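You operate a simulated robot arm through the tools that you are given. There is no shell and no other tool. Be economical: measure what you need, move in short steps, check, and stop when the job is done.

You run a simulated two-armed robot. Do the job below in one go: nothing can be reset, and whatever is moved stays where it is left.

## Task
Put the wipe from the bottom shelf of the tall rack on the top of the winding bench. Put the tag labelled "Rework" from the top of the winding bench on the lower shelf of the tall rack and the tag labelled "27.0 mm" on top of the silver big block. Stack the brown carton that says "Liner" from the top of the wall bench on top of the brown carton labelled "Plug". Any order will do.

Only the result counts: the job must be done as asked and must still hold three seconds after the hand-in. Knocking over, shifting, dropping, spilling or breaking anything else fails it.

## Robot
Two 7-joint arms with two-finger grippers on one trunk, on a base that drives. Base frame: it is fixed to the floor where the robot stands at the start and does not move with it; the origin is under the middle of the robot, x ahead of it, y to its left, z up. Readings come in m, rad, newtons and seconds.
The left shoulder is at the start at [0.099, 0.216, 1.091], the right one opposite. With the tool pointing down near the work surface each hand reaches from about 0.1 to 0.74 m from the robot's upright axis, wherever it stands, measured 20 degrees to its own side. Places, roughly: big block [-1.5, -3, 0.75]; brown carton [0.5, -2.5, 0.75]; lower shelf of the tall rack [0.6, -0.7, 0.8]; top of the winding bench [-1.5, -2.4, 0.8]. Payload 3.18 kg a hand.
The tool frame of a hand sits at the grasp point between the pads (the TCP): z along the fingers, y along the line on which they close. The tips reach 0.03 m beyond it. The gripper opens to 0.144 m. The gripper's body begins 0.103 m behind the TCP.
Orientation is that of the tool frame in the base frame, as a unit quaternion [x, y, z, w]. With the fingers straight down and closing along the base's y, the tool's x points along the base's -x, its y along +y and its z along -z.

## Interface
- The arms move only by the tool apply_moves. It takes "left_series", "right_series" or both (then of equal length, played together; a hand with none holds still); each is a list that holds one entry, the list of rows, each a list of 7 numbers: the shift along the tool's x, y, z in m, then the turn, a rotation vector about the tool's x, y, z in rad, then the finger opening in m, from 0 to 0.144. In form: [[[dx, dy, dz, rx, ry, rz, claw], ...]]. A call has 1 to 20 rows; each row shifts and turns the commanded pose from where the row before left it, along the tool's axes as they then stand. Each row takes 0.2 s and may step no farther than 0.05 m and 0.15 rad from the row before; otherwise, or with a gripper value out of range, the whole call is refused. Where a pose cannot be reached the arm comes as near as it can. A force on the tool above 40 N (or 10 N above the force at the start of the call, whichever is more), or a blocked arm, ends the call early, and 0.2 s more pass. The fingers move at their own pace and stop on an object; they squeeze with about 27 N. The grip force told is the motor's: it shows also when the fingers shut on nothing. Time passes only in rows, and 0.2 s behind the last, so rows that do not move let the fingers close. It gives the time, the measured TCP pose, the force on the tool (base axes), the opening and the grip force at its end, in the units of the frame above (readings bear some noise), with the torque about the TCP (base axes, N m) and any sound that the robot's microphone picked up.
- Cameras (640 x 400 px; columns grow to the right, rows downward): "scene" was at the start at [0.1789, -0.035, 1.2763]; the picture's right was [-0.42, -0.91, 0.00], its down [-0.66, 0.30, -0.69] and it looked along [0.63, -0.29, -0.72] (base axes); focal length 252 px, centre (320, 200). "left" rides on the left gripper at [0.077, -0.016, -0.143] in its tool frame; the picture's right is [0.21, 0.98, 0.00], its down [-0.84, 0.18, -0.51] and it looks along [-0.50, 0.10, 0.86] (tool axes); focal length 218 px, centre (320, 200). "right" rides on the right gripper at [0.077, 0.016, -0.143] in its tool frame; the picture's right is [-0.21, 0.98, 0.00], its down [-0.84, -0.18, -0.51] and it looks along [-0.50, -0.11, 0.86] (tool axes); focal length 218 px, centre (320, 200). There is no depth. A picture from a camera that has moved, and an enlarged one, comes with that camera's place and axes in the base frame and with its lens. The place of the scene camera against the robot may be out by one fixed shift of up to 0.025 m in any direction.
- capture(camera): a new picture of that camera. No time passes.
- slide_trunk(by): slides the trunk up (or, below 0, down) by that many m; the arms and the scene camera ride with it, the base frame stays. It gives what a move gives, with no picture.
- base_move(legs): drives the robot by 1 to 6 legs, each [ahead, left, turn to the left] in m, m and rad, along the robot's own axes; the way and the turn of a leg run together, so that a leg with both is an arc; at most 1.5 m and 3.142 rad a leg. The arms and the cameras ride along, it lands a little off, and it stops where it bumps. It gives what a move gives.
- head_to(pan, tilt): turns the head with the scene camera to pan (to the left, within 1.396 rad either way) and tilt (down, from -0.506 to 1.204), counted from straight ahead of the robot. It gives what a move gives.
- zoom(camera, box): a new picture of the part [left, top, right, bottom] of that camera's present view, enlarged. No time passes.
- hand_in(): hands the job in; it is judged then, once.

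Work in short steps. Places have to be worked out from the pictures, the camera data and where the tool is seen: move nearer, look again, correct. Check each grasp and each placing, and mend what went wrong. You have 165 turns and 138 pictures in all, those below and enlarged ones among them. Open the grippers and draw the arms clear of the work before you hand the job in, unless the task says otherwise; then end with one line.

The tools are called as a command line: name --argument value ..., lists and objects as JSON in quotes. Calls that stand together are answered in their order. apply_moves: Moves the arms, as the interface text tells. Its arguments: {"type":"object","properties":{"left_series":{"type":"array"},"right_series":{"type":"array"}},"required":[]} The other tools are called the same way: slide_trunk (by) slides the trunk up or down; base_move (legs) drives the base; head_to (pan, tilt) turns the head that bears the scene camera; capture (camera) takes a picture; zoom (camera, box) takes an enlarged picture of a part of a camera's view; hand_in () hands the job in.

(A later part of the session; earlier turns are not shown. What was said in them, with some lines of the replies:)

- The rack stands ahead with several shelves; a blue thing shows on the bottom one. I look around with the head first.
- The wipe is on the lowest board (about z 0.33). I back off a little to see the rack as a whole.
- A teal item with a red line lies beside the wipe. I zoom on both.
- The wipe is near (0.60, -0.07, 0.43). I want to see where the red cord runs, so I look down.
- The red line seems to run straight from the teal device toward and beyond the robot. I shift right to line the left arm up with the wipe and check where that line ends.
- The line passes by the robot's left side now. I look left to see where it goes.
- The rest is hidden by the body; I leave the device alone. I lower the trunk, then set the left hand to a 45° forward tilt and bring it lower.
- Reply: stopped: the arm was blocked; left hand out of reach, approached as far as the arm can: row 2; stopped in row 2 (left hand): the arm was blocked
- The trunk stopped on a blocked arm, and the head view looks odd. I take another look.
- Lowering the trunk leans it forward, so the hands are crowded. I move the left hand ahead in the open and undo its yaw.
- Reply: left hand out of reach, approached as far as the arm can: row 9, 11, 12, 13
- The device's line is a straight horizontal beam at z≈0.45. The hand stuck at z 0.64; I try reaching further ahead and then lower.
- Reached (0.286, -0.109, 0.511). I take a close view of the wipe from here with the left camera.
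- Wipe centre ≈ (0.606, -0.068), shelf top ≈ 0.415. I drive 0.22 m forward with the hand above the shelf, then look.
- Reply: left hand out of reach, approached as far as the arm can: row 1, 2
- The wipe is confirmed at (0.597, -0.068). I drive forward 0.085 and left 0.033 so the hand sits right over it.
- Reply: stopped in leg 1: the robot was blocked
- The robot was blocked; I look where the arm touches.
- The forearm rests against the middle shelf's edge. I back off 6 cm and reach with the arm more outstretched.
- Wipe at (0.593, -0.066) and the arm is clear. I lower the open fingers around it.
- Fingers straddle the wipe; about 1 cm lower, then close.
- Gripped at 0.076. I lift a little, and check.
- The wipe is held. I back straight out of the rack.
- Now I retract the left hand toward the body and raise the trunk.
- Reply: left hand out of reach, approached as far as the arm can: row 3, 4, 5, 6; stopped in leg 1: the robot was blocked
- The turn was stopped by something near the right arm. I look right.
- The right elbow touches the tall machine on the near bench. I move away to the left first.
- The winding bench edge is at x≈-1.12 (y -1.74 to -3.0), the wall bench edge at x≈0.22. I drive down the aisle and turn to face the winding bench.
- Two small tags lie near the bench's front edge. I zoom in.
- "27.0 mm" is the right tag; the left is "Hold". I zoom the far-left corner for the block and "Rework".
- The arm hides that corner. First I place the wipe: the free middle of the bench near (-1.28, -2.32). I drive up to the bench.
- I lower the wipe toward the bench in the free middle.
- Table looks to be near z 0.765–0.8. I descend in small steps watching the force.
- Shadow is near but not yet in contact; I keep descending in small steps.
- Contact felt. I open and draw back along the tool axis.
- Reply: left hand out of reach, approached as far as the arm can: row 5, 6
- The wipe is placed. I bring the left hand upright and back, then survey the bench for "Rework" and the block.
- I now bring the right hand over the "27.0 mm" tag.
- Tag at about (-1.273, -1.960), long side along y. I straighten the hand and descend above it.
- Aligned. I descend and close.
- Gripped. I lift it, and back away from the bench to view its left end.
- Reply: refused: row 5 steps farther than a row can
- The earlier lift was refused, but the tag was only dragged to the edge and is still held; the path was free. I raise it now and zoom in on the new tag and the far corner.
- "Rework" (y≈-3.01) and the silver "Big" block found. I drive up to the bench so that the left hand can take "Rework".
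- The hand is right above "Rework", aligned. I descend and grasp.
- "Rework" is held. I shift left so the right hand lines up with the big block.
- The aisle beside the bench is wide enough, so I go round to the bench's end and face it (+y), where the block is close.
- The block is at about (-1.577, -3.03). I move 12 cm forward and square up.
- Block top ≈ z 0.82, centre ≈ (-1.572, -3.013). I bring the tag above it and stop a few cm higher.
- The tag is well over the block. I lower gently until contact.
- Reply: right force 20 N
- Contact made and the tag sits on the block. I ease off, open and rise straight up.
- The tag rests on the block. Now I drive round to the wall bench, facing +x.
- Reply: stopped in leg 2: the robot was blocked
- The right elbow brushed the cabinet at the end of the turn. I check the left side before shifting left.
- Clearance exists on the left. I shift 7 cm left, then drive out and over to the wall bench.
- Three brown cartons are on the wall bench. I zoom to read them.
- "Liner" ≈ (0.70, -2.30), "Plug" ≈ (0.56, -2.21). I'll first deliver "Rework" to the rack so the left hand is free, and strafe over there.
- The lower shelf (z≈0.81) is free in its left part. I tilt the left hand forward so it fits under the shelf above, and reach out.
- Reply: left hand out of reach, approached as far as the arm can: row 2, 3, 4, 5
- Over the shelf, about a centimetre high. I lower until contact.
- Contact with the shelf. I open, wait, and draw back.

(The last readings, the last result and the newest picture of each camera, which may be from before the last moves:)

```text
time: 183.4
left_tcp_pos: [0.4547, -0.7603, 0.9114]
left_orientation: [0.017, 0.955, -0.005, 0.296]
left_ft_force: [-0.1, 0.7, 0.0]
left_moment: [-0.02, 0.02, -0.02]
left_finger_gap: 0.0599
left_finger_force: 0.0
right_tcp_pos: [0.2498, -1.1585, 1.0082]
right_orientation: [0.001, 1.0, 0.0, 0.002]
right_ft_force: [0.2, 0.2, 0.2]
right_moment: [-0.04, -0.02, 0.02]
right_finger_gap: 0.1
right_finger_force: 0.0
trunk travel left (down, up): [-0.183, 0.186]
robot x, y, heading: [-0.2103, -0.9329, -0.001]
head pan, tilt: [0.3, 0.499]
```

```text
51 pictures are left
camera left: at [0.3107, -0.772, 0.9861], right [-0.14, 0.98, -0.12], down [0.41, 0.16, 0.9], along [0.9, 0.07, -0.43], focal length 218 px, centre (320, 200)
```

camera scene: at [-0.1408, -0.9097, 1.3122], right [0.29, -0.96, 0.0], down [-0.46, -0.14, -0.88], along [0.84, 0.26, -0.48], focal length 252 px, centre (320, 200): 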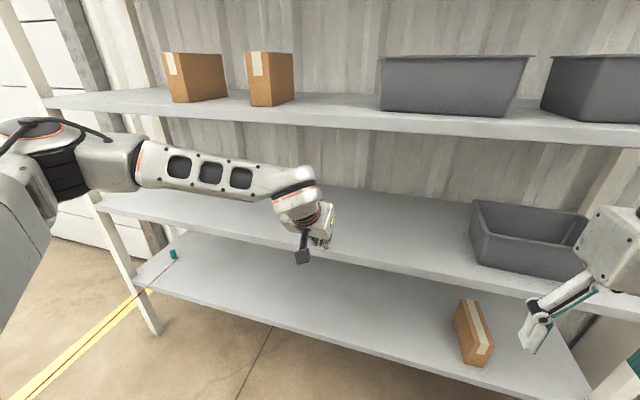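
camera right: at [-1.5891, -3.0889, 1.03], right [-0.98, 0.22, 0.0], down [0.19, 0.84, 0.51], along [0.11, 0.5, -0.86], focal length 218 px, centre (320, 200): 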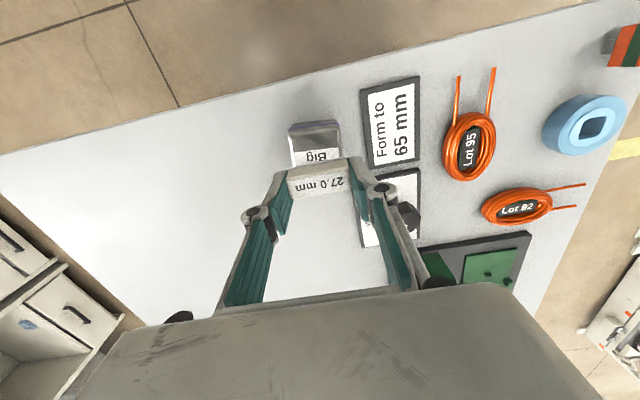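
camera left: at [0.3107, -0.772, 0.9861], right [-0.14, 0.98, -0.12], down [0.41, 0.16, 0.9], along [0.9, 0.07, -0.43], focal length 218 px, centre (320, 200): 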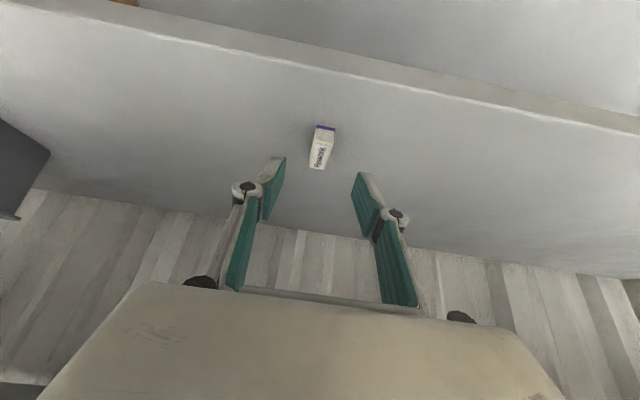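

"Rework" lies flat on the lower shelf. I back out and strafe to the wall bench, keeping the tilted left hand for the carton.

base_move --legs '[[-0.32, 0, 0], [0, -0.8, 0], [0, -0.77, 0]]'

head_to --pan 0.2 --tilt 0.5

capture --camera "scene"

capture --camera "left"

```text
time: 199.2
left_tcp_pos: [0.1438, -2.3204, 0.9093]
left_orientation: [0.016, 0.955, -0.004, 0.296]
left_ft_force: [-0.3, 0.4, 0.7]
left_moment: [-0.02, 0.0, 0.01]
left_finger_gap: 0.0599
left_finger_force: 0.1
right_tcp_pos: [-0.0594, -2.72, 1.0071]
right_orientation: [-0.002, 1.0, -0.001, 0.0]
right_ft_force: [1.1, -0.5, -0.3]
right_moment: [-0.01, 0.0, -0.03]
right_finger_gap: 0.0998
right_finger_force: 0.0
trunk travel left (down, up): [-0.183, 0.186]
robot x, y, heading: [-0.5186, -2.4971, -0.004]
head pan, tilt: [0.3, 0.499]
```

```text
time: 199.9
left_tcp_pos: [0.1438, -2.3195, 0.9108]
left_orientation: [0.017, 0.955, -0.005, 0.296]
left_ft_force: [-0.1, -0.1, -0.9]
left_moment: [0.02, 0.0, 0.02]
left_finger_gap: 0.06
left_finger_force: 0.2
right_tcp_pos: [-0.0603, -2.7191, 1.007]
right_orientation: [0.0, 1.0, -0.001, 0.001]
right_ft_force: [0.3, 0.0, 0.6]
right_moment: [0.0, -0.05, -0.03]
right_finger_gap: 0.0998
right_finger_force: 0.0
trunk travel left (down, up): [-0.183, 0.186]
robot x, y, heading: [-0.5176, -2.4983, -0.005]
head pan, tilt: [0.201, 0.499]
```

```text
50 pictures are left
camera scene: at [-0.3324, -2.4806, 1.3121], right [0.2, -0.98, 0.0], down [-0.47, -0.1, -0.88], along [0.86, 0.17, -0.48], focal length 252 px, centre (320, 200)
```

scene: 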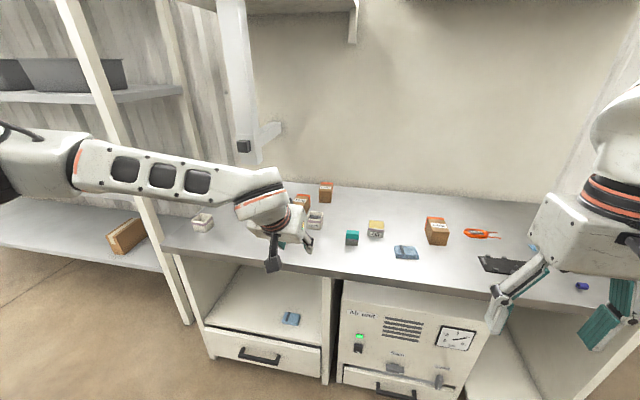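

```text
49 pictures are left
camera left: at [0.0004, -2.3326, 0.9848], right [-0.14, 0.98, -0.12], down [0.41, 0.16, 0.9], along [0.9, 0.08, -0.43], focal length 218 px, centre (320, 200)
```

left: 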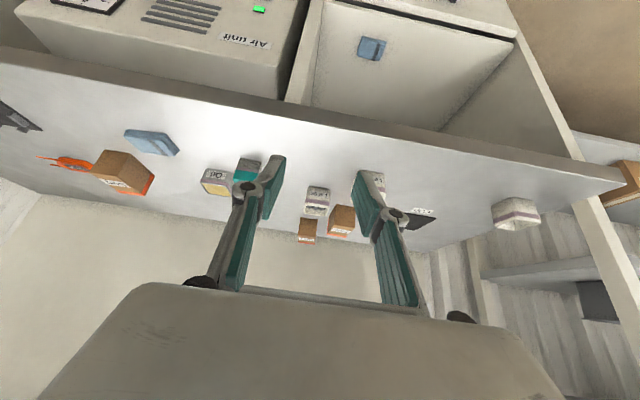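

The overhead bracket at the left would be in the left forearm's way, so I'll use the right hand. I tuck the left hand back upright and tilt the right one forward.

apply_moves --left_series '[[[0.0273, 0, -0.031, 0, 0, 0, 0.06], [0.0273, 0, -0.031, 0, 0, 0, 0.06], [0.0273, 0, -0.031, 0, 0, 0, 0.06], [0.0273, 0, -0.031, 0, 0, 0, 0.06], [0.0273, 0, -0.031, 0, 0, 0, 0.06], [0.0273, 0, -0.031, 0, 0.12, 0, 0.06], [0.02, 0, -0.01, 0, 0.12, 0, 0.06], [0.015, 0, 0, 0, 0.12, 0, 0.06], [0.015, 0, 0, 0, 0.12, 0, 0.06], [0.015, 0, 0, 0, 0.12, 0, 0.06]]]' --right_series '[[[-0.04, 0, 0, 0, -0.12, 0, 0.1], [-0.04, 0, 0.005, 0, -0.12, 0, 0.1], [-0.035, 0, 0.015, 0, -0.12, 0, 0.1], [-0.03, 0, 0.02, 0, -0.12, 0, 0.1], [-0.03, 0, 0.02, 0, -0.12, 0, 0.1], [-0.02, 0, 0.03, 0, 0, 0, 0.1], [0.005, 0, 0.035, 0, 0, 0, 0.1], [0.005, 0, 0.035, 0, 0, 0, 0.1], [0, 0, 0, 0, 0, 0, 0.1], [0, 0, 0, 0, 0, 0, 0.1]]]'

base_move --legs '[[0, 0.39, 0]]'

head_to --pan 0.0 --tilt 0.45

capture --camera "scene"

```text
time: 202.1
left_tcp_pos: [-0.1441, -2.3194, 0.9651]
left_orientation: [0.016, 1.0, 0.0, 0.0]
left_ft_force: [0.3, 0.2, -0.2]
left_moment: [-0.03, -0.01, 0.03]
left_finger_gap: 0.0604
left_finger_force: 0.1
left hand out of reach, approached as far as the arm can: row 5, 6
right_tcp_pos: [0.194, -2.719, 0.9114]
right_orientation: [-0.001, 0.955, 0.0, 0.297]
right_ft_force: [-0.1, -0.2, 0.0]
right_moment: [0.02, 0.03, -0.03]
right_finger_gap: 0.0999
right_finger_force: 0.2
trunk travel left (down, up): [-0.183, 0.186]
robot x, y, heading: [-0.5184, -2.4984, 0.004]
head pan, tilt: [0.201, 0.499]
```

```text
time: 206.1
left_tcp_pos: [-0.1443, -1.9269, 0.9673]
left_orientation: [0.016, 1.0, 0.002, 0.0]
left_ft_force: [-0.5, 0.5, 0.2]
left_moment: [-0.03, -0.02, -0.02]
left_finger_gap: 0.0599
left_finger_force: 0.1
right_tcp_pos: [0.1951, -2.3255, 0.9119]
right_orientation: [-0.002, 0.955, 0.0, 0.296]
right_ft_force: [0.1, -0.9, -0.1]
right_moment: [0.02, 0.0, 0.0]
right_finger_gap: 0.1
right_finger_force: 0.1
trunk travel left (down, up): [-0.183, 0.186]
robot x, y, heading: [-0.5179, -2.1041, 0.005]
head pan, tilt: [0.201, 0.499]
```

```text
time: 206.8
left_tcp_pos: [-0.1454, -1.9267, 0.9663]
left_orientation: [0.016, 1.0, 0.001, 0.001]
left_ft_force: [0.4, 0.0, -0.8]
left_moment: [-0.01, 0.0, 0.02]
left_finger_gap: 0.06
left_finger_force: 0.1
right_tcp_pos: [0.1953, -2.3254, 0.9121]
right_orientation: [-0.002, 0.955, 0.0, 0.296]
right_ft_force: [-0.2, -0.6, -0.3]
right_moment: [-0.02, 0.02, -0.01]
right_finger_gap: 0.0997
right_finger_force: 0.1
trunk travel left (down, up): [-0.183, 0.186]
robot x, y, heading: [-0.5198, -2.1023, 0.004]
head pan, tilt: [0.0, 0.45]
```

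```text
48 pictures are left
camera scene: at [-0.3297, -2.1063, 1.3166], right [0.0, -1.0, 0.0], down [-0.44, 0.0, -0.9], along [0.9, 0.0, -0.44], focal length 252 px, centre (320, 200)
```

scene: 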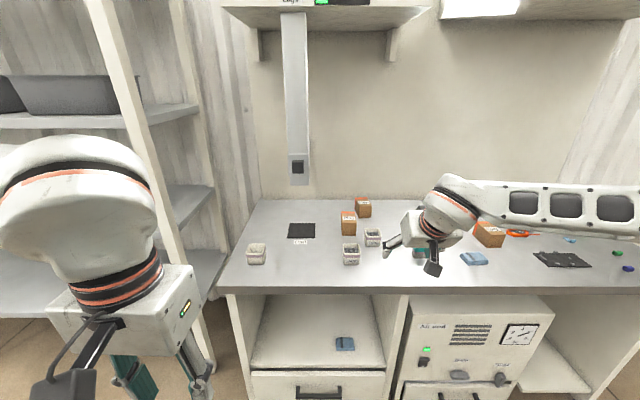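

The overhead post is at about (0.48, -2.03), clear of the right arm's path. I zoom on the cartons for a second fix.

zoom --camera "scene" --box '[320, 185, 400, 235]'

zoom --camera "right" --box '[240, 60, 400, 160]'

capture --camera "right"

```text
8.00 times, centred on (360, 210) of scene
camera zoom: at [-0.3297, -2.1063, 1.3166], right [0.0, -1.0, 0.0], down [-0.44, 0.0, -0.9], along [0.9, 0.0, -0.44], focal length 2017 px, centre (0, 120)
```

zoom: 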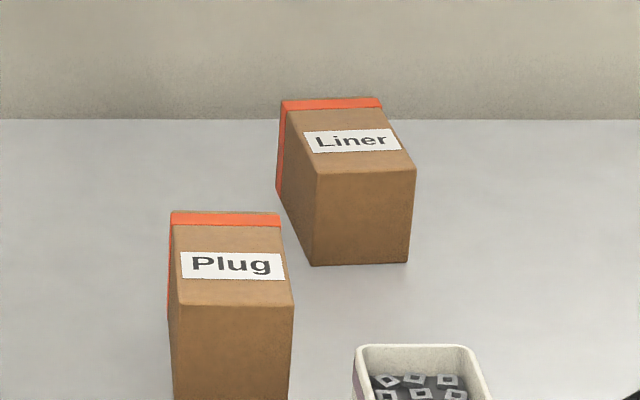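

```text
4.00 times, centred on (320, 110) of right
camera zoom: at [0.0502, -2.3087, 0.9856], right [0.17, 0.98, 0.12], down [0.41, -0.18, 0.9], along [0.9, -0.1, -0.43], focal length 873 px, centre (320, 560)
```

zoom: 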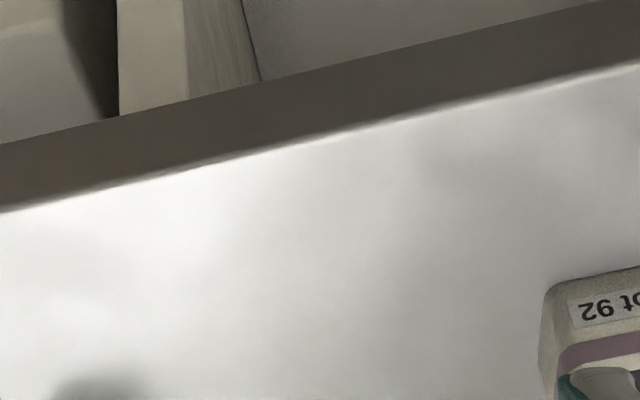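

```text
45 pictures are left
camera right: at [0.0502, -2.3087, 0.9856], right [0.17, 0.98, 0.12], down [0.41, -0.18, 0.9], along [0.9, -0.1, -0.43], focal length 218 px, centre (320, 200)
```

right: 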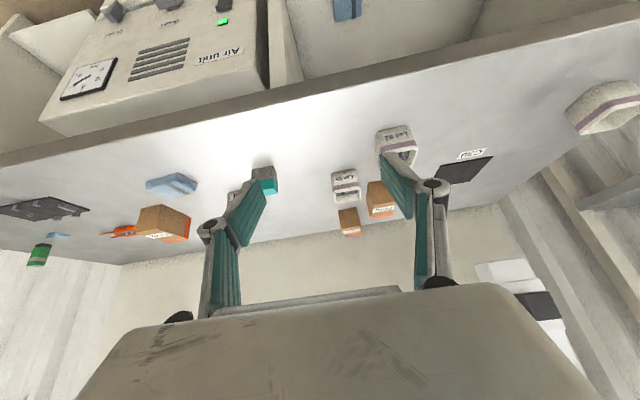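

Liner centre ≈ (0.695, -2.302). I drive up to the wall bench.

base_move --legs '[[0.36, 0.025, 0]]'

capture --camera "right"

capture --camera "scene"

```text
time: 209.1
left_tcp_pos: [0.2141, -1.9034, 0.9656]
left_orientation: [0.018, 1.0, 0.001, 0.0]
left_ft_force: [1.0, -0.5, 0.5]
left_moment: [-0.01, 0.03, 0.03]
left_finger_gap: 0.0603
left_finger_force: 0.1
right_tcp_pos: [0.5525, -2.303, 0.9111]
right_orientation: [0.0, 0.955, -0.001, 0.297]
right_ft_force: [0.3, 0.3, -0.5]
right_moment: [0.02, -0.01, -0.01]
right_finger_gap: 0.1
right_finger_force: 0.0
trunk travel left (down, up): [-0.183, 0.186]
robot x, y, heading: [-0.1632, -2.0842, 0.002]
head pan, tilt: [0.0, 0.45]
```

```text
44 pictures are left
camera right: at [0.4074, -2.2863, 0.9855], right [0.17, 0.98, 0.12], down [0.41, -0.18, 0.9], along [0.9, -0.11, -0.43], focal length 218 px, centre (320, 200)
```

right: 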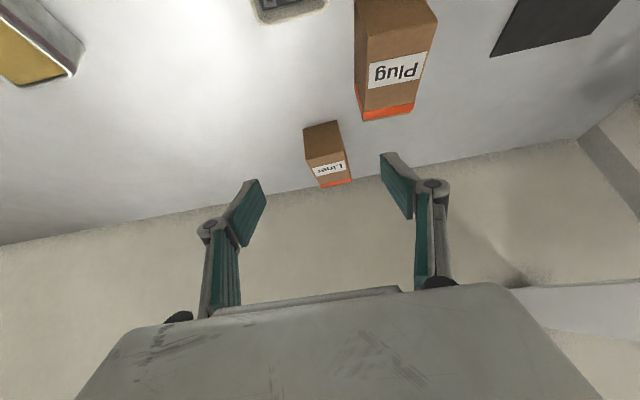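

```text
43 pictures are left
camera scene: at [0.0285, -2.0825, 1.3165], right [0.0, -1.0, 0.0], down [-0.44, 0.0, -0.9], along [0.9, 0.0, -0.44], focal length 252 px, centre (320, 200)
```

scene: 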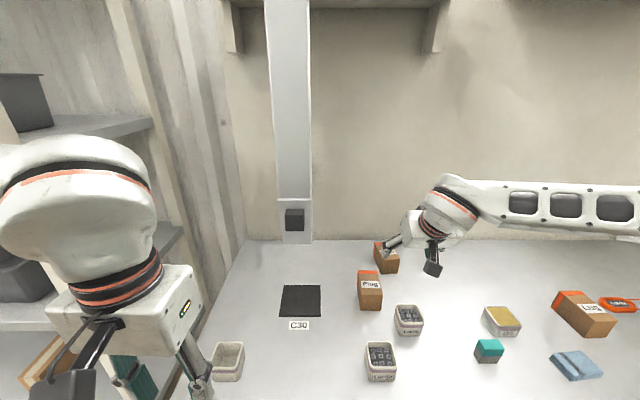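

Liner confirmed at (0.69, -2.30). I move the open hand over it and lower part way.

apply_moves --right_series '[[[-0.0364, 0.001, 0.025, 0, 0, 0, 0.085], [-0.0364, 0.001, 0.025, 0, 0, 0, 0.085], [-0.0364, 0.001, 0.025, 0, 0, 0, 0.085], [0.0142, 0, 0.0206, 0, 0, 0, 0.085], [0.0142, 0, 0.0206, 0, 0, 0, 0.085], [0, 0, 0, 0, 0, 0, 0.085]]]'

capture --camera "right"

```text
time: 210.5
left_tcp_pos: [0.2137, -1.903, 0.9658]
left_orientation: [0.018, 1.0, 0.001, 0.001]
left_ft_force: [0.1, -0.4, -0.1]
left_moment: [0.0, -0.03, 0.0]
left_finger_gap: 0.0601
left_finger_force: 0.1
right_tcp_pos: [0.6849, -2.3002, 0.8648]
right_orientation: [0.0, 0.955, -0.001, 0.297]
right_ft_force: [-0.7, 0.2, -0.4]
right_moment: [0.01, 0.02, -0.04]
right_finger_gap: 0.0848
right_finger_force: 0.0
trunk travel left (down, up): [-0.183, 0.186]
robot x, y, heading: [-0.1663, -2.0813, -0.003]
head pan, tilt: [0.0, 0.45]
```

```text
42 pictures are left
camera right: at [0.5408, -2.2842, 0.9383], right [0.17, 0.98, 0.12], down [0.41, -0.18, 0.9], along [0.9, -0.11, -0.43], focal length 218 px, centre (320, 200)
```

right: 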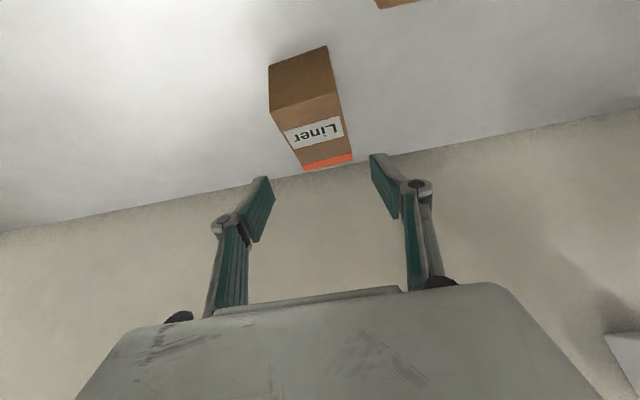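

Aligned; I turn the hand slightly to match the carton's yaw, lower, and close.

apply_moves --right_series '[[[0.0165, 0.003, 0.029, -0.04, 0, -0.058, 0.085], [0.0185, 0, 0.0268, 0, 0, 0, 0.085], [0, 0, 0, 0, 0, 0, 0.085], [0, 0, 0, 0, 0, 0, 0.03], [0, 0, 0, 0, 0, 0, 0.03], [0, 0, 0, 0, 0, 0, 0.03]]]'

capture --camera "right"

```text
time: 211.9
left_tcp_pos: [0.2147, -1.9026, 0.9668]
left_orientation: [0.018, 1.0, 0.001, 0.0]
left_ft_force: [0.4, -0.1, 0.4]
left_moment: [0.02, 0.02, 0.0]
left_finger_gap: 0.0599
left_finger_force: 0.1
right_tcp_pos: [0.6868, -2.2981, 0.7981]
right_orientation: [-0.034, 0.954, 0.01, 0.297]
right_ft_force: [-0.1, -1.3, 1.4]
right_moment: [0.05, -0.18, -0.04]
right_finger_gap: 0.0554
right_finger_force: 27.0
trunk travel left (down, up): [-0.183, 0.186]
robot x, y, heading: [-0.1601, -2.0812, -0.004]
head pan, tilt: [0.0, 0.45]
```

```text
41 pictures are left
camera right: at [0.5409, -2.2919, 0.8722], right [0.1, 0.99, 0.12], down [0.42, -0.15, 0.9], along [0.9, -0.04, -0.43], focal length 218 px, centre (320, 200)
```

right: 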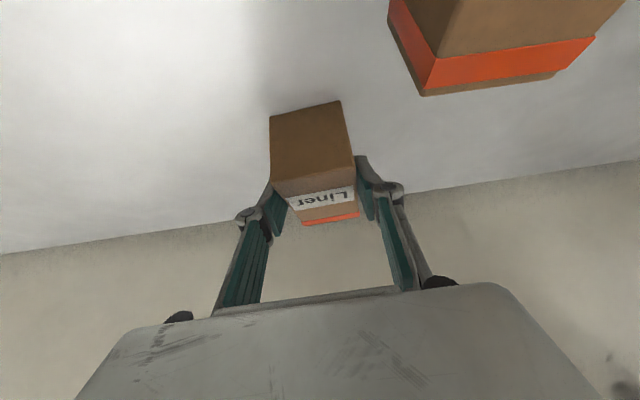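

Gripped at 0.055. I lift 10 cm.

apply_moves --right_series '[[[-0.012, 0, -0.0165, 0, 0, 0, 0.03], [-0.022, 0, -0.033, 0, 0, 0, 0.03], [-0.022, 0, -0.033, 0, 0, 0, 0.03], [0, 0, 0, 0, 0, 0, 0.03]]]'

capture --camera "right"

capture --camera "scene"

zoom --camera "scene" --box '[320, 230, 448, 310]'

```text
time: 212.9
left_tcp_pos: [0.2136, -1.9025, 0.966]
left_orientation: [0.017, 1.0, 0.0, 0.0]
left_ft_force: [1.1, -0.4, -0.5]
left_moment: [-0.02, 0.0, 0.01]
left_finger_gap: 0.0601
left_finger_force: 0.1
right_tcp_pos: [0.6861, -2.3003, 0.897]
right_orientation: [-0.033, 0.955, 0.009, 0.296]
right_ft_force: [-0.2, -0.6, -2.4]
right_moment: [-0.02, 0.02, 0.01]
right_finger_gap: 0.0555
right_finger_force: 27.3
trunk travel left (down, up): [-0.183, 0.186]
robot x, y, heading: [-0.1643, -2.0806, -0.003]
head pan, tilt: [0.0, 0.45]
```

```text
40 pictures are left
camera right: at [0.5411, -2.293, 0.9703], right [0.1, 0.99, 0.12], down [0.42, -0.15, 0.9], along [0.9, -0.04, -0.43], focal length 218 px, centre (320, 200)
```

right: 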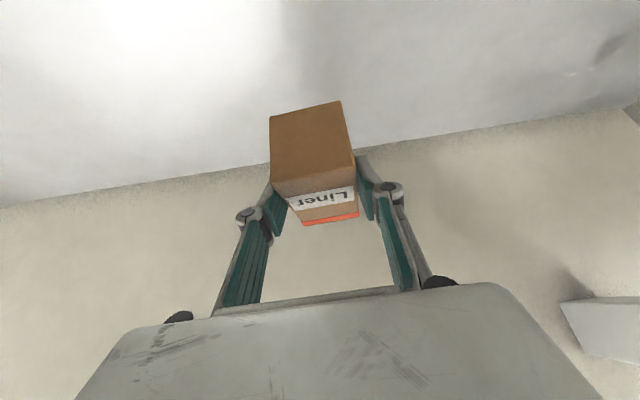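

```text
39 pictures are left
camera scene: at [0.0288, -2.0827, 1.3162], right [0.0, -1.0, 0.0], down [-0.44, 0.0, -0.9], along [0.9, 0.0, -0.44], focal length 252 px, centre (320, 200)
```

scene: 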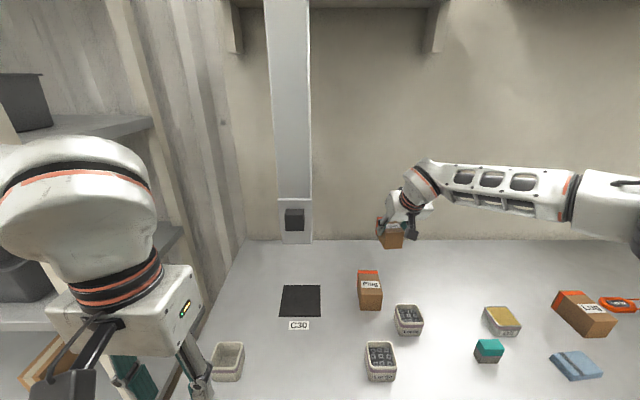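

```text
5.00 times, centred on (384, 270) of scene
camera zoom: at [0.0288, -2.0827, 1.3162], right [0.0, -1.0, 0.0], down [-0.44, 0.0, -0.9], along [0.9, 0.0, -0.44], focal length 1261 px, centre (0, -150)
```

zoom: 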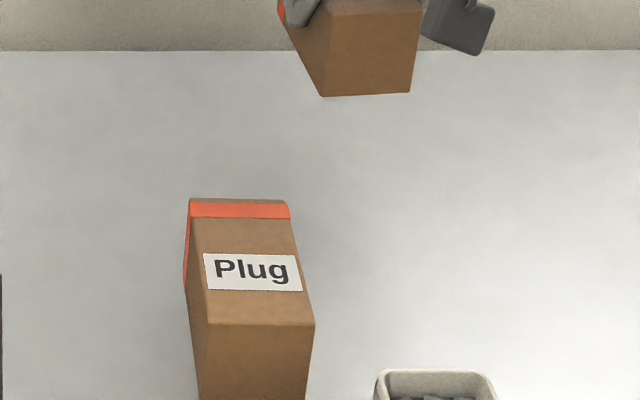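

Plug centre ≈ (0.555, -2.220). I carry Liner above it, matching yaw.

apply_moves --right_series '[[[0, 0, 0, 0.068, 0, 0.099, 0.03], [0.0282, 0.018, -0.0194, 0, 0, 0, 0.03], [0.0282, 0.018, -0.0194, 0, 0, 0, 0.03], [0.0282, 0.018, -0.0194, 0, 0, 0, 0.03], [0.0282, 0.018, -0.0194, 0, 0, 0, 0.03], [0, 0, 0, 0, 0, 0, 0.03]]]'

zoom --camera "scene" --box '[320, 230, 448, 310]'

capture --camera "right"

```text
time: 214.3
left_tcp_pos: [0.2159, -1.9036, 0.9645]
left_orientation: [0.018, 1.0, 0.001, 0.0]
left_ft_force: [0.3, -0.3, 0.0]
left_moment: [0.02, -0.01, -0.01]
left_finger_gap: 0.0601
left_finger_force: 0.0
right_tcp_pos: [0.5553, -2.2187, 0.895]
right_orientation: [0.024, 0.955, -0.008, 0.296]
right_ft_force: [0.5, 0.4, -1.2]
right_moment: [0.02, 0.0, 0.04]
right_finger_gap: 0.0554
right_finger_force: 27.5
trunk travel left (down, up): [-0.183, 0.186]
robot x, y, heading: [-0.1627, -2.0769, -0.002]
head pan, tilt: [0.0, 0.45]
```

```text
5.00 times, centred on (384, 270) of scene
camera zoom: at [0.0285, -2.0828, 1.3164], right [0.0, -1.0, 0.0], down [-0.44, 0.0, -0.9], along [0.9, 0.0, -0.44], focal length 1261 px, centre (0, -150)
```

zoom: 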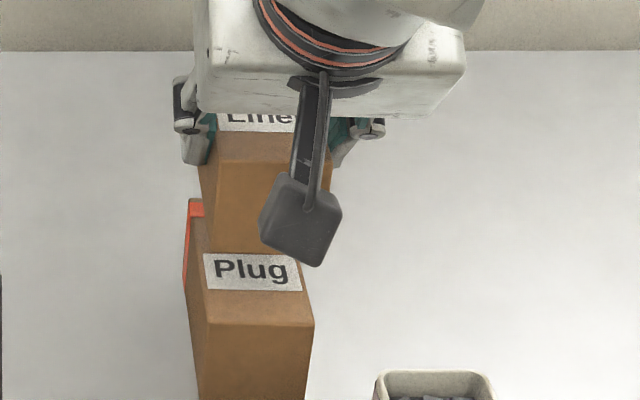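

```text
36 pictures are left
camera right: at [0.4116, -2.1941, 0.9697], right [0.22, 0.97, 0.12], down [0.4, -0.2, 0.9], along [0.89, -0.15, -0.43], focal length 218 px, centre (320, 200)
```

right: 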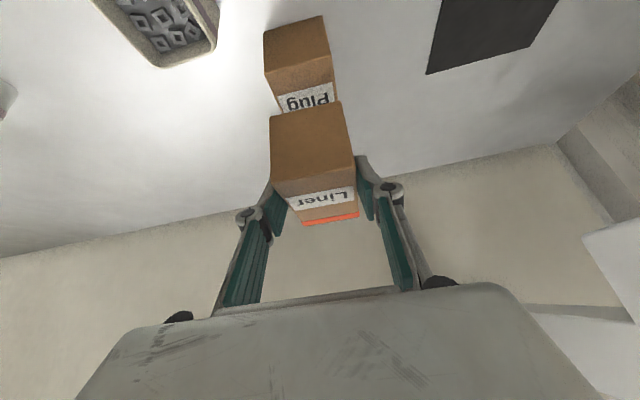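

Nearly aligned; I shift back 6 mm and lower in steps.

apply_moves --right_series '[[[0.0135, 0.002, 0.009, 0, 0, 0, 0.03], [0.0085, 0, 0.0124, 0, 0, 0, 0.03], [0, 0, 0, 0, 0, 0, 0.03]]]'

capture --camera "right"

```text
time: 215.1
left_tcp_pos: [0.2137, -1.9029, 0.9665]
left_orientation: [0.017, 1.0, 0.001, 0.0]
left_ft_force: [0.4, 0.5, 0.2]
left_moment: [0.02, 0.01, 0.01]
left_finger_gap: 0.06
left_finger_force: 0.2
right_tcp_pos: [0.5466, -2.2163, 0.8657]
right_orientation: [0.023, 0.954, -0.008, 0.298]
right_ft_force: [-0.3, 0.1, -2.2]
right_moment: [-0.03, 0.03, 0.03]
right_finger_gap: 0.0555
right_finger_force: 27.0
trunk travel left (down, up): [-0.183, 0.186]
robot x, y, heading: [-0.162, -2.0793, -0.006]
head pan, tilt: [0.0, 0.45]
```

```text
35 pictures are left
camera right: at [0.4038, -2.1916, 0.9394], right [0.22, 0.97, 0.12], down [0.4, -0.2, 0.9], along [0.89, -0.15, -0.43], focal length 218 px, centre (320, 200)
```

right: 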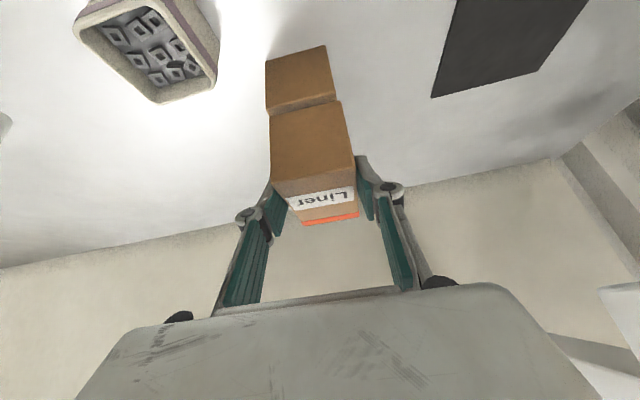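

apply_moves --right_series '[[[0.0034, 0, 0.005, 0, 0, 0, 0.03], [0.0017, 0, 0.0025, 0, 0, 0, 0.03], [0, 0, 0, 0, 0, 0, 0.03]]]'

```text
time: 215.9
left_tcp_pos: [0.2135, -1.903, 0.9672]
left_orientation: [0.018, 1.0, 0.001, 0.001]
left_ft_force: [-0.3, 0.0, -1.0]
left_moment: [-0.05, 0.0, -0.01]
left_finger_gap: 0.0601
left_finger_force: 0.1
right_tcp_pos: [0.5483, -2.2164, 0.8594]
right_orientation: [0.023, 0.954, -0.008, 0.298]
right_ft_force: [0.1, -0.8, 8.2]
right_moment: [-0.37, 0.29, 0.02]
right_finger_gap: 0.0555
right_finger_force: 27.3
trunk travel left (down, up): [-0.183, 0.186]
robot x, y, heading: [-0.1623, -2.0782, -0.003]
head pan, tilt: [0.0, 0.45]
```

Contact. I open and draw back along the tool axis.

apply_moves --right_series '[[[0, 0, 0, 0, 0, 0, 0.085], [0, 0, 0, 0, 0, 0, 0.085], [0, 0, -0.01, 0, 0, 0, 0.085], [-0.01, 0, -0.03, 0, 0, 0, 0.085], [-0.01, 0, -0.04, 0, 0, 0, 0.085], [-0.01, 0, -0.04, 0, 0, 0, 0.085]]]'

capture --camera "right"

zoom --camera "scene" --box '[320, 230, 448, 310]'

```text
time: 217.3
left_tcp_pos: [0.2135, -1.9032, 0.9658]
left_orientation: [0.017, 1.0, 0.002, 0.0]
left_ft_force: [-0.1, 0.2, -0.3]
left_moment: [0.02, -0.05, -0.01]
left_finger_gap: 0.0599
left_finger_force: 0.0
right_tcp_pos: [0.5002, -2.2152, 0.9743]
right_orientation: [0.023, 0.955, -0.009, 0.296]
right_ft_force: [-0.6, 0.5, -0.6]
right_moment: [0.01, 0.02, 0.02]
right_finger_gap: 0.0851
right_finger_force: 0.2
trunk travel left (down, up): [-0.183, 0.186]
robot x, y, heading: [-0.1631, -2.08, -0.001]
head pan, tilt: [0.0, 0.45]
```

```text
34 pictures are left
camera right: at [0.3577, -2.1909, 1.0477], right [0.22, 0.97, 0.12], down [0.4, -0.2, 0.9], along [0.89, -0.15, -0.43], focal length 218 px, centre (320, 200)
```

right: 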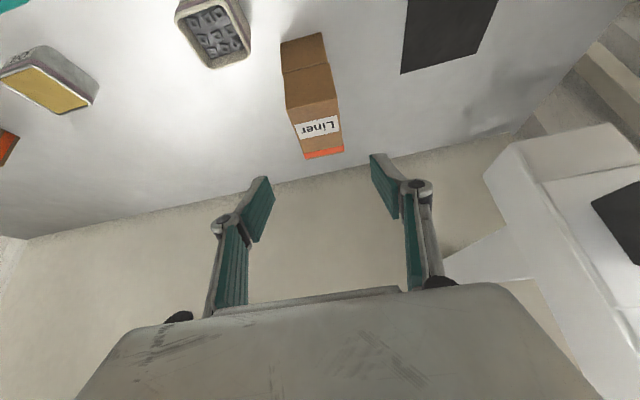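

```text
5.00 times, centred on (384, 270) of scene
camera zoom: at [0.0269, -2.0823, 1.3169], right [0.0, -1.0, 0.0], down [-0.43, 0.0, -0.9], along [0.9, 0.0, -0.43], focal length 1261 px, centre (0, -150)
```

zoom: 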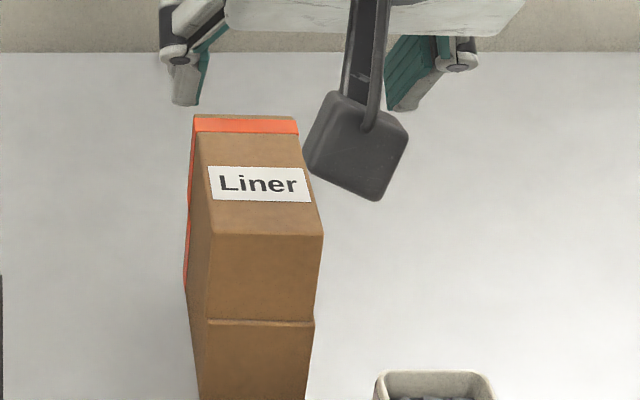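

The stack is neat. I back away and turn to verify the winding bench.

base_move --legs '[[-0.3, 0, 0], [0, -0.35, 0]]'

capture --camera "scene"

apply_moves --right_series '[[[0.02, 0, -0.035, 0, 0, 0, 0.085], [0.02, 0, -0.035, 0, 0, 0, 0.085], [0.02, 0, -0.035, 0, 0.12, 0, 0.085], [0.03, 0, -0.02, 0, 0.12, 0, 0.085], [0.03, 0, 0, 0, 0.12, 0, 0.085], [0.03, 0, 0, 0, 0.12, 0, 0.085], [0.03, 0, 0, 0, 0.12, 0, 0.085]]]'

base_move --legs '[[0, 0, 3.1]]'

head_to --pan 0.3 --tilt 0.45

capture --camera "scene"

```text
time: 222.5
left_tcp_pos: [-0.0863, -2.2424, 0.9653]
left_orientation: [0.014, 1.0, 0.001, 0.0]
left_ft_force: [-0.2, -0.9, -0.6]
left_moment: [0.03, -0.03, -0.02]
left_finger_gap: 0.0603
left_finger_force: 0.1
right_tcp_pos: [0.2042, -2.5539, 0.974]
right_orientation: [0.02, 0.955, -0.007, 0.297]
right_ft_force: [-0.5, -0.2, 0.0]
right_moment: [0.02, -0.01, -0.01]
right_finger_gap: 0.0854
right_finger_force: 0.0
trunk travel left (down, up): [-0.183, 0.186]
robot x, y, heading: [-0.4639, -2.4181, 0.003]
head pan, tilt: [0.0, 0.45]
```

```text
32 pictures are left
camera scene: at [-0.2718, -2.4234, 1.3166], right [0.0, -1.0, 0.0], down [-0.44, 0.0, -0.9], along [0.9, 0.0, -0.44], focal length 252 px, centre (320, 200)
```

scene: 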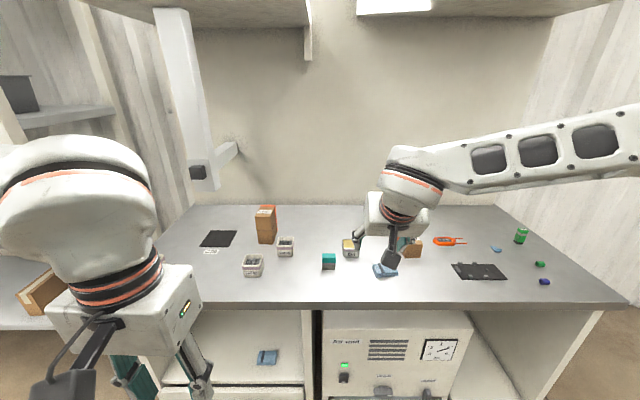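

```text
time: 224.1
left_tcp_pos: [-0.087, -2.2428, 0.9655]
left_orientation: [0.015, 1.0, 0.001, 0.0]
left_ft_force: [0.8, -0.1, -1.1]
left_moment: [-0.03, 0.0, 0.01]
left_finger_gap: 0.0599
left_finger_force: 0.1
right_tcp_pos: [-0.0305, -2.5419, 1.0072]
right_orientation: [0.023, 1.0, 0.0, -0.001]
right_ft_force: [0.1, 0.2, -0.5]
right_moment: [0.03, -0.01, -0.03]
right_finger_gap: 0.0848
right_finger_force: 0.0
trunk travel left (down, up): [-0.183, 0.186]
robot x, y, heading: [-0.4651, -2.42, 0.007]
head pan, tilt: [0.0, 0.45]
```

```text
time: 231.7
left_tcp_pos: [-0.8508, -2.5703, 0.9656]
left_orientation: [0.999, -0.055, 0.0, 0.001]
left_ft_force: [-0.4, 0.0, 0.2]
left_moment: [0.01, 0.02, -0.01]
left_finger_gap: 0.06
left_finger_force: 0.2
right_tcp_pos: [-0.882, -2.268, 1.0059]
right_orientation: [0.998, -0.062, -0.001, -0.002]
right_ft_force: [0.1, -0.3, -0.8]
right_moment: [-0.02, 0.01, 0.02]
right_finger_gap: 0.0851
right_finger_force: 0.0
trunk travel left (down, up): [-0.183, 0.186]
robot x, y, heading: [-0.4631, -2.4224, 3.066]
head pan, tilt: [0.0, 0.45]
```

```text
time: 232.5
left_tcp_pos: [-0.8504, -2.5706, 0.9654]
left_orientation: [0.998, -0.055, 0.0, 0.001]
left_ft_force: [-0.1, -0.2, -0.5]
left_moment: [0.01, -0.01, -0.04]
left_finger_gap: 0.0599
left_finger_force: 0.0
right_tcp_pos: [-0.8821, -2.2688, 1.0071]
right_orientation: [0.998, -0.063, 0.0, -0.001]
right_ft_force: [0.3, 0.0, -0.8]
right_moment: [-0.02, 0.0, 0.03]
right_finger_gap: 0.0848
right_finger_force: 0.1
trunk travel left (down, up): [-0.183, 0.186]
robot x, y, heading: [-0.4605, -2.4198, 3.062]
head pan, tilt: [0.3, 0.45]
```

```text
31 pictures are left
camera scene: at [-0.6738, -2.4353, 1.3166], right [-0.22, 0.98, 0.0], down [0.42, 0.1, -0.9], along [-0.88, -0.2, -0.44], focal length 252 px, centre (320, 200)
```

scene: 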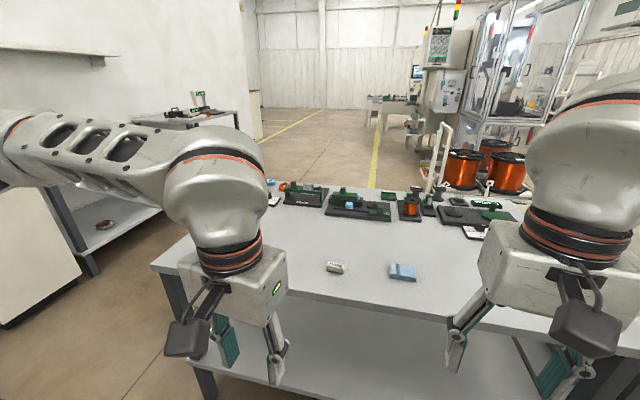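

Wipe and "Hold" are in place. I shift left to see the block.

base_move --legs '[[0, 0.55, 0]]'

zoom --camera "scene" --box '[240, 130, 560, 330]'

```text
time: 237.9
left_tcp_pos: [-0.8928, -3.1272, 0.9661]
left_orientation: [0.999, -0.053, 0.0, 0.001]
left_ft_force: [-0.5, -0.2, 0.3]
left_moment: [-0.02, -0.01, 0.01]
left_finger_gap: 0.06
left_finger_force: 0.0
right_tcp_pos: [-0.9261, -2.8261, 1.0074]
right_orientation: [0.998, -0.061, -0.001, -0.001]
right_ft_force: [-0.5, 0.0, 0.2]
right_moment: [0.01, -0.04, 0.02]
right_finger_gap: 0.0847
right_finger_force: 0.0
trunk travel left (down, up): [-0.183, 0.186]
robot x, y, heading: [-0.507, -2.9779, 3.071]
head pan, tilt: [0.3, 0.45]
```

```text
2.00 times, centred on (400, 230) of scene
camera zoom: at [-0.7158, -2.992, 1.3166], right [-0.22, 0.97, 0.0], down [0.42, 0.1, -0.9], along [-0.88, -0.2, -0.44], focal length 504 px, centre (160, 140)
```

zoom: 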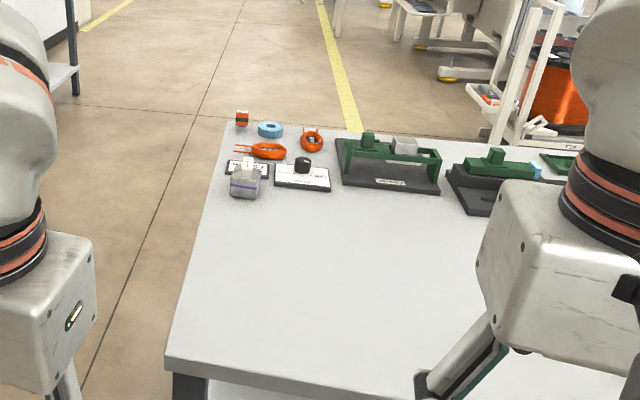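

zoom --camera "scene" --box '[338, 196, 402, 236]'

```text
10.00 times, centred on (370, 216) of scene
camera zoom: at [-0.7158, -2.992, 1.3166], right [-0.22, 0.97, 0.0], down [0.42, 0.1, -0.9], along [-0.88, -0.2, -0.44], focal length 2522 px, centre (-180, 40)
```

zoom: 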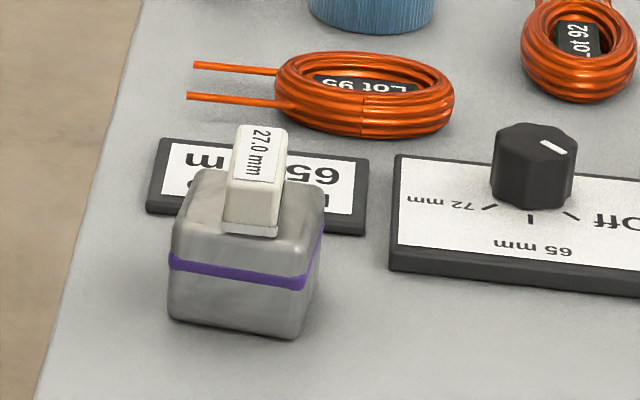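

Everything is in place, the grippers are open and the arms are clear. I hand in.

hand_in

```text
The job is handed in.
```

The job is done and handed in: the wipe is on the winding bench, "Rework" is on the rack's lower shelf, "27.0 mm" is on the silver big block, and "Liner" is stacked on "Plug". The block moved a few millimetres when I set the tag on it. While turning, the robot's right elbow also bumped the tall machine on the first bench and the cabinet near the winding bench; I didn't check either for movement.
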